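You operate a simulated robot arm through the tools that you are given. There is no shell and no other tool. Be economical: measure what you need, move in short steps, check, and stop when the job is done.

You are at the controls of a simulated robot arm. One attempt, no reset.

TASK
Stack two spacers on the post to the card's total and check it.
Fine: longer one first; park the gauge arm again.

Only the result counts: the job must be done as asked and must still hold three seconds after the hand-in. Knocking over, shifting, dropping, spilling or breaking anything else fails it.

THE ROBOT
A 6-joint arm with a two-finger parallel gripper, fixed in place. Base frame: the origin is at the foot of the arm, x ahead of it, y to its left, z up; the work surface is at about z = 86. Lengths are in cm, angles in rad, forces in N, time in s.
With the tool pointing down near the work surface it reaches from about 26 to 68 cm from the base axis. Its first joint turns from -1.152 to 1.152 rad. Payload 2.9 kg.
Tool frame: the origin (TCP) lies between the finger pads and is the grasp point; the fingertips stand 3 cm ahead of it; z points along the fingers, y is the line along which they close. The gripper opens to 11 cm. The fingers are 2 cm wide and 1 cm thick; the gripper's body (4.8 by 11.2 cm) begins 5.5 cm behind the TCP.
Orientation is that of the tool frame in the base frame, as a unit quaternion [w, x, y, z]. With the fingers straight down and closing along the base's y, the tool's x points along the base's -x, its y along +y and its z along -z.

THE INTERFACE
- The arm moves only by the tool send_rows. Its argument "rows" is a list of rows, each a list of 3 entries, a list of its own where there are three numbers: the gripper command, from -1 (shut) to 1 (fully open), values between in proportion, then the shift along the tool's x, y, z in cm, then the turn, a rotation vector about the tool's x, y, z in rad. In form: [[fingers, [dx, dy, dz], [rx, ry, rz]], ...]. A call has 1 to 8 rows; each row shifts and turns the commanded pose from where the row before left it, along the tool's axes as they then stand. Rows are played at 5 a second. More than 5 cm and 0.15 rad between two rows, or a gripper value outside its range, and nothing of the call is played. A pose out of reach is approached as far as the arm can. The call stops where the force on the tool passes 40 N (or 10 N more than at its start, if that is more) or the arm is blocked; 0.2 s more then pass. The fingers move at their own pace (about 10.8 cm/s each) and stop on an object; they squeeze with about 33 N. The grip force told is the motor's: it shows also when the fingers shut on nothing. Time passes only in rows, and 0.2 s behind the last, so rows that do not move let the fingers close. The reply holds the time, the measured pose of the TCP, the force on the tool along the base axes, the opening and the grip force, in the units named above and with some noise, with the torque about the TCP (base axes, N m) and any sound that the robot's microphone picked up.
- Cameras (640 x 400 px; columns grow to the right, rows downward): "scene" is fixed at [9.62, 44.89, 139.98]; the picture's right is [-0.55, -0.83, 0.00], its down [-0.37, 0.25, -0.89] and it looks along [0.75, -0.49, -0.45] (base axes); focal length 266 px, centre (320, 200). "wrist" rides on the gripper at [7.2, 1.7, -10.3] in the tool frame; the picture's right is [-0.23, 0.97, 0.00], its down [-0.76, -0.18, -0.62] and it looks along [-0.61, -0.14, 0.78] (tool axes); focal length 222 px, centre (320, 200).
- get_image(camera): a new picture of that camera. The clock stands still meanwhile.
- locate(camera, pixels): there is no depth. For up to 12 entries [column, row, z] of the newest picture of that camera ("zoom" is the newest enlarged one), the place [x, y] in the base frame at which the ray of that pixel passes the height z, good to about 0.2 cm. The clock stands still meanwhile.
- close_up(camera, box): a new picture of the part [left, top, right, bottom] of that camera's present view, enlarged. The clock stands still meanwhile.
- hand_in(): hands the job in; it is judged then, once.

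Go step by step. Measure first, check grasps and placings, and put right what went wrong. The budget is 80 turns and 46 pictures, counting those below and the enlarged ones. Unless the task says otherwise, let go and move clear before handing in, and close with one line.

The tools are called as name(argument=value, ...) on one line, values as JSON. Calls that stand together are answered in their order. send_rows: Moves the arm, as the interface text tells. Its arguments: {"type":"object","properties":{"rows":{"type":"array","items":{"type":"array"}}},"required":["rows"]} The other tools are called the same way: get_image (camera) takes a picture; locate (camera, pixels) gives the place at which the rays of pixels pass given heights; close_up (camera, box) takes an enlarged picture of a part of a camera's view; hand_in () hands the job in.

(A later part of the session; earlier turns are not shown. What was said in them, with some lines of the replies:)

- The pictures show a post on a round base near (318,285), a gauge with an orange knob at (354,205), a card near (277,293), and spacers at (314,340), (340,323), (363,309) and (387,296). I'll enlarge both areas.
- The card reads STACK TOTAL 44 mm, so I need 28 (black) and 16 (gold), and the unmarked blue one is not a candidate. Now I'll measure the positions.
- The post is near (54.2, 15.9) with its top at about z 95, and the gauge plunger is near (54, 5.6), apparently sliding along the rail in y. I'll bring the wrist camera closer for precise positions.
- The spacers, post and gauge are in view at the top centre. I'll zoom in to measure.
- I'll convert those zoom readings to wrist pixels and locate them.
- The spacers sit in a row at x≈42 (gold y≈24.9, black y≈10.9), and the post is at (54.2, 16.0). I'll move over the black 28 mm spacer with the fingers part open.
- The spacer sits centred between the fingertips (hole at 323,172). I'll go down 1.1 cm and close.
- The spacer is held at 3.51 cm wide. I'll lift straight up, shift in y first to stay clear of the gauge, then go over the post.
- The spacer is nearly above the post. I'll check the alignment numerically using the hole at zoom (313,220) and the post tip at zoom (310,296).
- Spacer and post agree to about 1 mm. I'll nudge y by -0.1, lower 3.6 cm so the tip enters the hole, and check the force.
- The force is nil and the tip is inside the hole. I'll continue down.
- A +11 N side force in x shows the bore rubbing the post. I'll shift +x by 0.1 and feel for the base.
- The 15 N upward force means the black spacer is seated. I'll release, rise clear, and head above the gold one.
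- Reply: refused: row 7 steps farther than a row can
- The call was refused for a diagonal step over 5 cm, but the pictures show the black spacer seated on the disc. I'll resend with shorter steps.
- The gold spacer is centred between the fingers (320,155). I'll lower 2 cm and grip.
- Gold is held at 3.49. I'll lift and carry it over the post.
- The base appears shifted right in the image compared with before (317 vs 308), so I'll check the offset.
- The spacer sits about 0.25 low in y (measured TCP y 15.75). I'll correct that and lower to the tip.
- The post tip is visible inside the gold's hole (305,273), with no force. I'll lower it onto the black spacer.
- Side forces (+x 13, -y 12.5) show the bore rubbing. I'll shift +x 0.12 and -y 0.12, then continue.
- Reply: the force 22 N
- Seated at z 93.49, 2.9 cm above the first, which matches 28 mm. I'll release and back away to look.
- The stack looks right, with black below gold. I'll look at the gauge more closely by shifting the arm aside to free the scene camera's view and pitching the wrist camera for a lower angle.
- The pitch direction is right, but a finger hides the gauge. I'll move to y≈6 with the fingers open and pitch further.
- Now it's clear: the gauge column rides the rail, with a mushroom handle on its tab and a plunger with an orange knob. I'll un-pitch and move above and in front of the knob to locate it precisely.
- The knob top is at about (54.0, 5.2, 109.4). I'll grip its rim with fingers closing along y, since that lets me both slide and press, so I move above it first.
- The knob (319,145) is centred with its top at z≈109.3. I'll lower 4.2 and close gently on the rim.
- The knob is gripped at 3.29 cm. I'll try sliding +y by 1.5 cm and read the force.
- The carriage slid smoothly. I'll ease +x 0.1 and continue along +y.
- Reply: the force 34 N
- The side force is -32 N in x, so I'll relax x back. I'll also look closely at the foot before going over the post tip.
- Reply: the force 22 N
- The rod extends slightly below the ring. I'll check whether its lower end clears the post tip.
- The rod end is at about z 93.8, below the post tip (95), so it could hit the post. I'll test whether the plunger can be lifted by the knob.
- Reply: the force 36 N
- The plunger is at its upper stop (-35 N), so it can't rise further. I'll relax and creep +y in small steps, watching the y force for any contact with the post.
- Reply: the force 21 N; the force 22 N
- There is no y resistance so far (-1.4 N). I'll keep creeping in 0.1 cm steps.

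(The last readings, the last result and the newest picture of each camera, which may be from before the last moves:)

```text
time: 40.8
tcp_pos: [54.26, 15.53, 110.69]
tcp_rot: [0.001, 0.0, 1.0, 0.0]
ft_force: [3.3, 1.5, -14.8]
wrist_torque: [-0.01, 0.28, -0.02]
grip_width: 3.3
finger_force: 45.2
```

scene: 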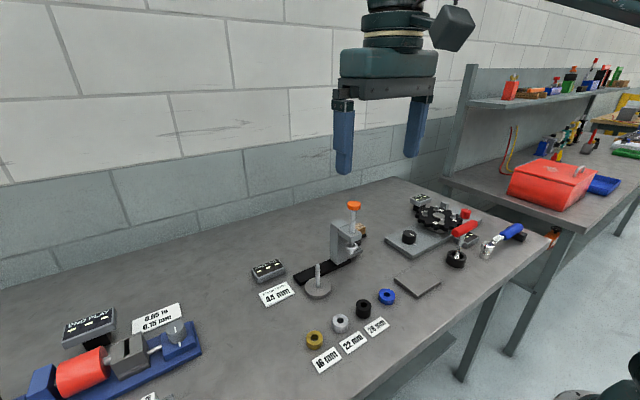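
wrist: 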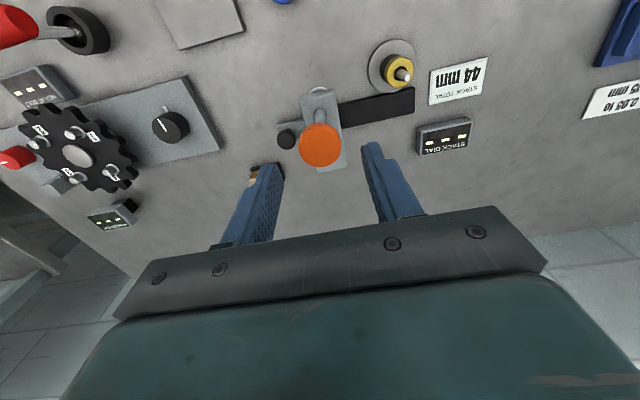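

send_rows(rows=[[-0.6, [0, 0.1, 0], [0, 0, 0]], [-0.6, [0, 0.1, 0], [0, 0, 0]], [-0.6, [0, 0.1, 0], [0, 0, 0]], [-0.6, [0, 0.1, 0], [0, 0, 0]], [-0.6, [0, 0, 0], [0, 0, 0]]])

close_up(camera="scene", box=[290, 225, 350, 285])

```text
time: 42.0
tcp_pos: [54.19, 15.99, 110.59]
tcp_rot: [0.002, 0.0, 1.0, -0.001]
ft_force: [10.1, 1.3, -5.1]
wrist_torque: [0.07, -0.81, -0.05]
grip_width: 3.29
finger_force: 44.8
```

```text
6.67 times, centred on (320, 255) of scene
```

zoom: 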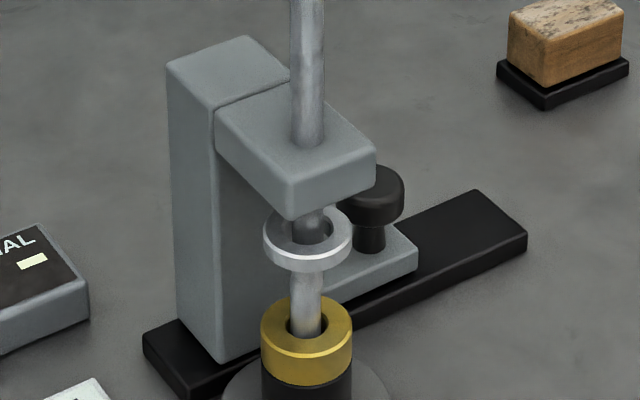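

The ring is centred over the post. I'll press the plunger down in steps, watching for contact with the gold spacer.

send_rows(rows=[[-0.6, [-0.03, 0, 0.4], [0, 0, 0]], [-0.6, [0, 0, 0.5], [0, 0, 0]], [-0.6, [0, 0, 0.5], [0, 0, 0]], [-0.6, [0, 0, 0.5], [0, 0, 0]], [-0.6, [0, 0, 0.5], [0, 0, 0]], [-0.6, [0, 0, 0], [0, 0, 0]]])

close_up(camera="scene", box=[250, 195, 370, 295])

```text
time: 43.4
tcp_pos: [54.22, 15.97, 108.17]
tcp_rot: [0.0, 0.0, 1.0, 0.0]
ft_force: [15.8, 1.8, 1.3]
wrist_torque: [0.05, -0.64, -0.07]
grip_width: 3.31
finger_force: 45.0
```

```text
4.00 times, centred on (310, 245) of scene
```

zoom: 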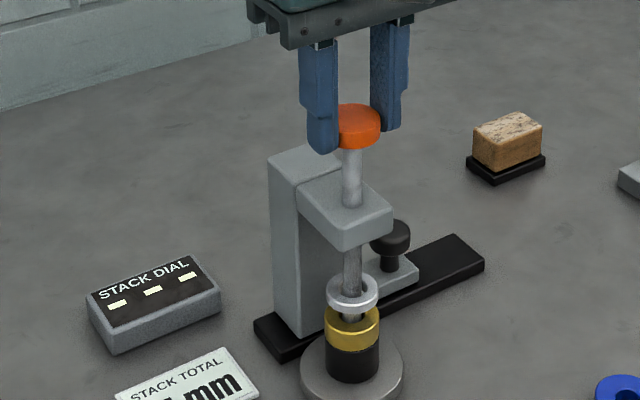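

The ring is close to the gold spacer, with force still near zero in z. I'll continue down in smaller steps.

send_rows(rows=[[-0.6, [-0.06, 0, 0.4], [0, 0, 0]], [-0.6, [0, 0, 0.3], [0, 0, 0]], [-0.6, [0, 0, 0.2], [0, 0, 0]], [-0.6, [0, 0, 0.15], [0, 0, 0]], [-0.6, [0, 0, 0.15], [0, 0, 0]], [-0.6, [0, 0, 0], [0, 0, 0]]])

```text
time: 44.8
tcp_pos: [54.24, 15.91, 107.07]
tcp_rot: [0.0, -0.001, 1.0, -0.001]
ft_force: [0.3, 3.6, 2.6]
wrist_torque: [0.11, -0.13, 0.06]
grip_width: 3.27
finger_force: 44.5
```

send_rows(rows=[[-0.6, [0, 0, 0.1], [0, 0, 0]], [-0.6, [0, 0, 0.1], [0, 0, 0]], [-0.6, [0, 0, 0.1], [0, 0, 0]], [-0.6, [0, 0, 0], [0, 0, 0]]])

close_up(camera="scene", box=[250, 195, 370, 295])

```text
time: 45.8
tcp_pos: [54.26, 16.02, 106.82]
tcp_rot: [0.0, 0.0, 1.0, -0.001]
ft_force: [-4.8, -0.2, 14.8]
wrist_torque: [-0.02, 0.85, -0.03]
grip_width: 3.31
finger_force: 45.1
```

```text
4.00 times, centred on (310, 245) of scene
```

zoom: 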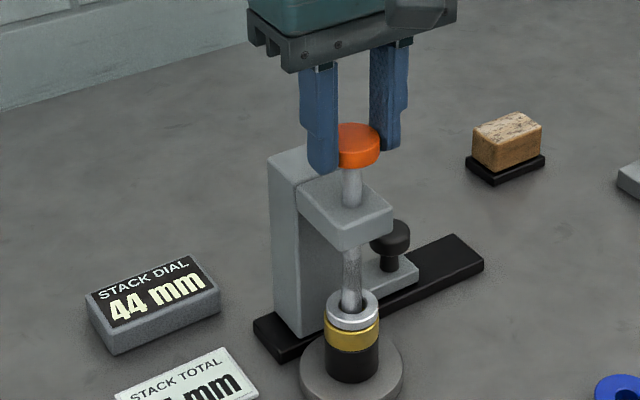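

The dial reads 44 mm, as required. I'll hold briefly, then raise the plunger back to its top.

send_rows(rows=[[-0.6, [0, 0, 0], [0, 0, 0]], [-0.6, [0, 0, 0], [0, 0, 0]], [-0.6, [0, 0, -0.5], [0, 0, 0]], [-0.6, [0, 0, -1], [0, 0, 0]], [-0.6, [0, 0, -1], [0, 0, 0]], [-0.6, [0, 0, -1], [0, 0, 0]], [-0.6, [0, 0, -0.45], [0, 0, 0]], [-0.6, [0, 0, 0], [0, 0, 0]]])

close_up(camera="scene", box=[250, 195, 370, 295])

```text
time: 47.6
tcp_pos: [54.23, 16.02, 110.66]
tcp_rot: [0.0, 0.0, 1.0, 0.0]
ft_force: [-16.5, 0.1, -4.0]
wrist_torque: [0.01, 0.41, 0.03]
grip_width: 3.27
finger_force: 45.0
```

```text
4.00 times, centred on (310, 245) of scene
```

zoom: 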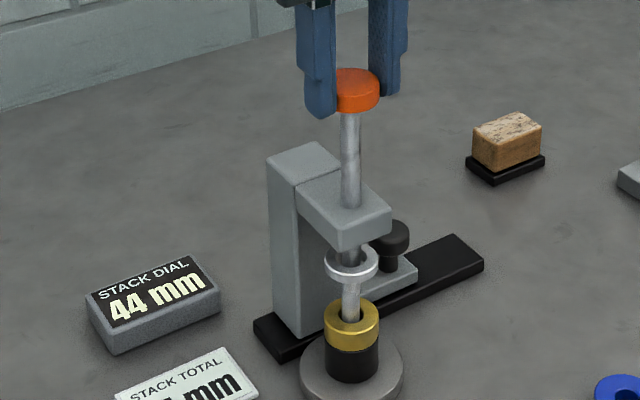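

The dial keeps 44 mm and the ring is up. I'll slide back -y, slowly at first.

send_rows(rows=[[-0.6, [0.05, -0.2, -0.05], [0, 0, 0]], [-0.6, [0, -0.3, 0], [0, 0, 0]], [-0.6, [0, -0.5, 0], [0, 0, 0]], [-0.6, [0, -0.8, 0], [0, 0, 0]], [-0.6, [0, -1, 0], [0, 0, 0]], [-0.6, [0, -1, 0], [0, 0, 0]], [-0.6, [0, -1, 0], [0, 0, 0]], [-0.6, [0, 0, 0], [0, 0, 0]]])

```text
time: 49.4
tcp_pos: [54.23, 10.89, 110.71]
tcp_rot: [0.002, 0.0, 1.0, 0.0]
ft_force: [6.1, -1.0, -4.4]
wrist_torque: [-0.04, 0.02, -0.07]
grip_width: 3.28
finger_force: 45.1
```

send_rows(rows=[[-0.6, [0, -1, 0], [0, 0, 0]], [-0.6, [0, -1, 0], [0, 0, 0]], [-0.6, [0, -1, 0], [0, 0, 0]], [-0.6, [0, -1, 0], [0, 0, 0]], [-0.6, [0, -0.8, 0], [0, 0, 0]], [-0.6, [0, -0.5, 0], [0, 0, 0]], [-0.6, [0, 0, 0], [0, 0, 0]]])

```text
time: 51.0
tcp_pos: [54.24, 5.73, 110.59]
tcp_rot: [0.001, 0.0, 1.0, 0.0]
ft_force: [9.7, -1.0, -5.2]
wrist_torque: [-0.02, -0.6, 0.05]
grip_width: 3.29
finger_force: 44.7
```

send_rows(rows=[[-0.6, [-0.04, -0.2, 0], [0, 0, 0]], [-0.6, [0, -0.2, 0], [0, 0, 0]], [-0.6, [0, -0.15, 0], [0, 0, 0]], [-0.6, [0, 0, 0], [0, 0, 0]]])

```text
time: 52.0
tcp_pos: [54.3, 5.27, 110.58]
tcp_rot: [0.0, 0.0, 1.0, 0.0]
ft_force: [6.2, -2.4, -0.8]
wrist_torque: [-0.01, 0.5, 0.03]
grip_width: 3.31
finger_force: 44.8
```

send_rows(rows=[[-0.6, [0, -0.12, 0], [0, 0, 0]], [-0.6, [0, -0.1, 0], [0, 0, 0]], [-0.6, [0, 0, 0], [0, 0, 0]]])

```text
time: 52.8
tcp_pos: [54.23, 5.03, 110.68]
tcp_rot: [0.0, -0.001, 1.0, 0.001]
ft_force: [5.7, 1.1, -4.4]
wrist_torque: [0.04, -0.04, -0.07]
grip_width: 3.29
finger_force: 44.7
```

I'm back at the original y of about 5.05. I'll release, rise clear, and compare with the first close-up.

send_rows(rows=[[-0.1, [0, 0, 0], [0, 0, 0]], [-0.1, [0, 0, 0], [0, 0, 0]], [-0.1, [0, 0, 0], [0, 0, 0]], [-0.1, [0, 0, -3], [0, 0, 0]], [-0.1, [0, 0, -4], [0, 0, 0]], [-0.1, [0, 0, -4], [0, 0, 0]], [-0.1, [0, 0, 0], [0, 0, 0]]])

close_up(camera="scene", box=[240, 190, 400, 290])

```text
time: 54.4
tcp_pos: [54.24, 4.83, 121.34]
tcp_rot: [0.0, 0.0, 1.0, 0.0]
ft_force: [0.8, 0.2, 0.2]
wrist_torque: [0.01, 0.0, -0.01]
grip_width: 4.98
finger_force: 0.0
```

```text
4.00 times, centred on (320, 240) of scene
```

zoom: 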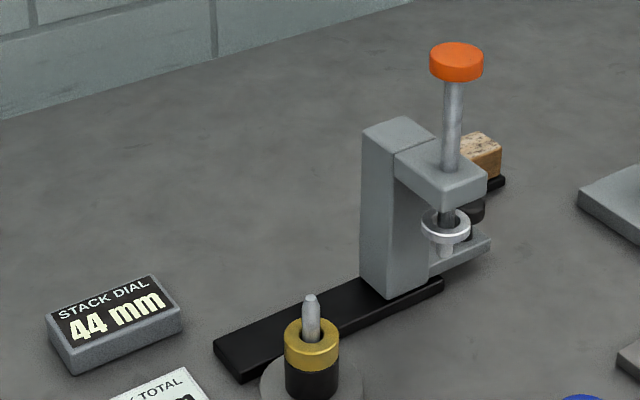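

The gauge sits at the same pixels as at the start (knob 456,62; column 362–400), the dial shows 44 mm, and gold is on black on the post. I'll hand in.

hand_in()

```text
The job is handed in.
```

I stacked the 28 mm black spacer on the post first and the 16 mm gold one on top; the gauge dial read 44 mm, matching the card, and the gauge arm is parked where it started.
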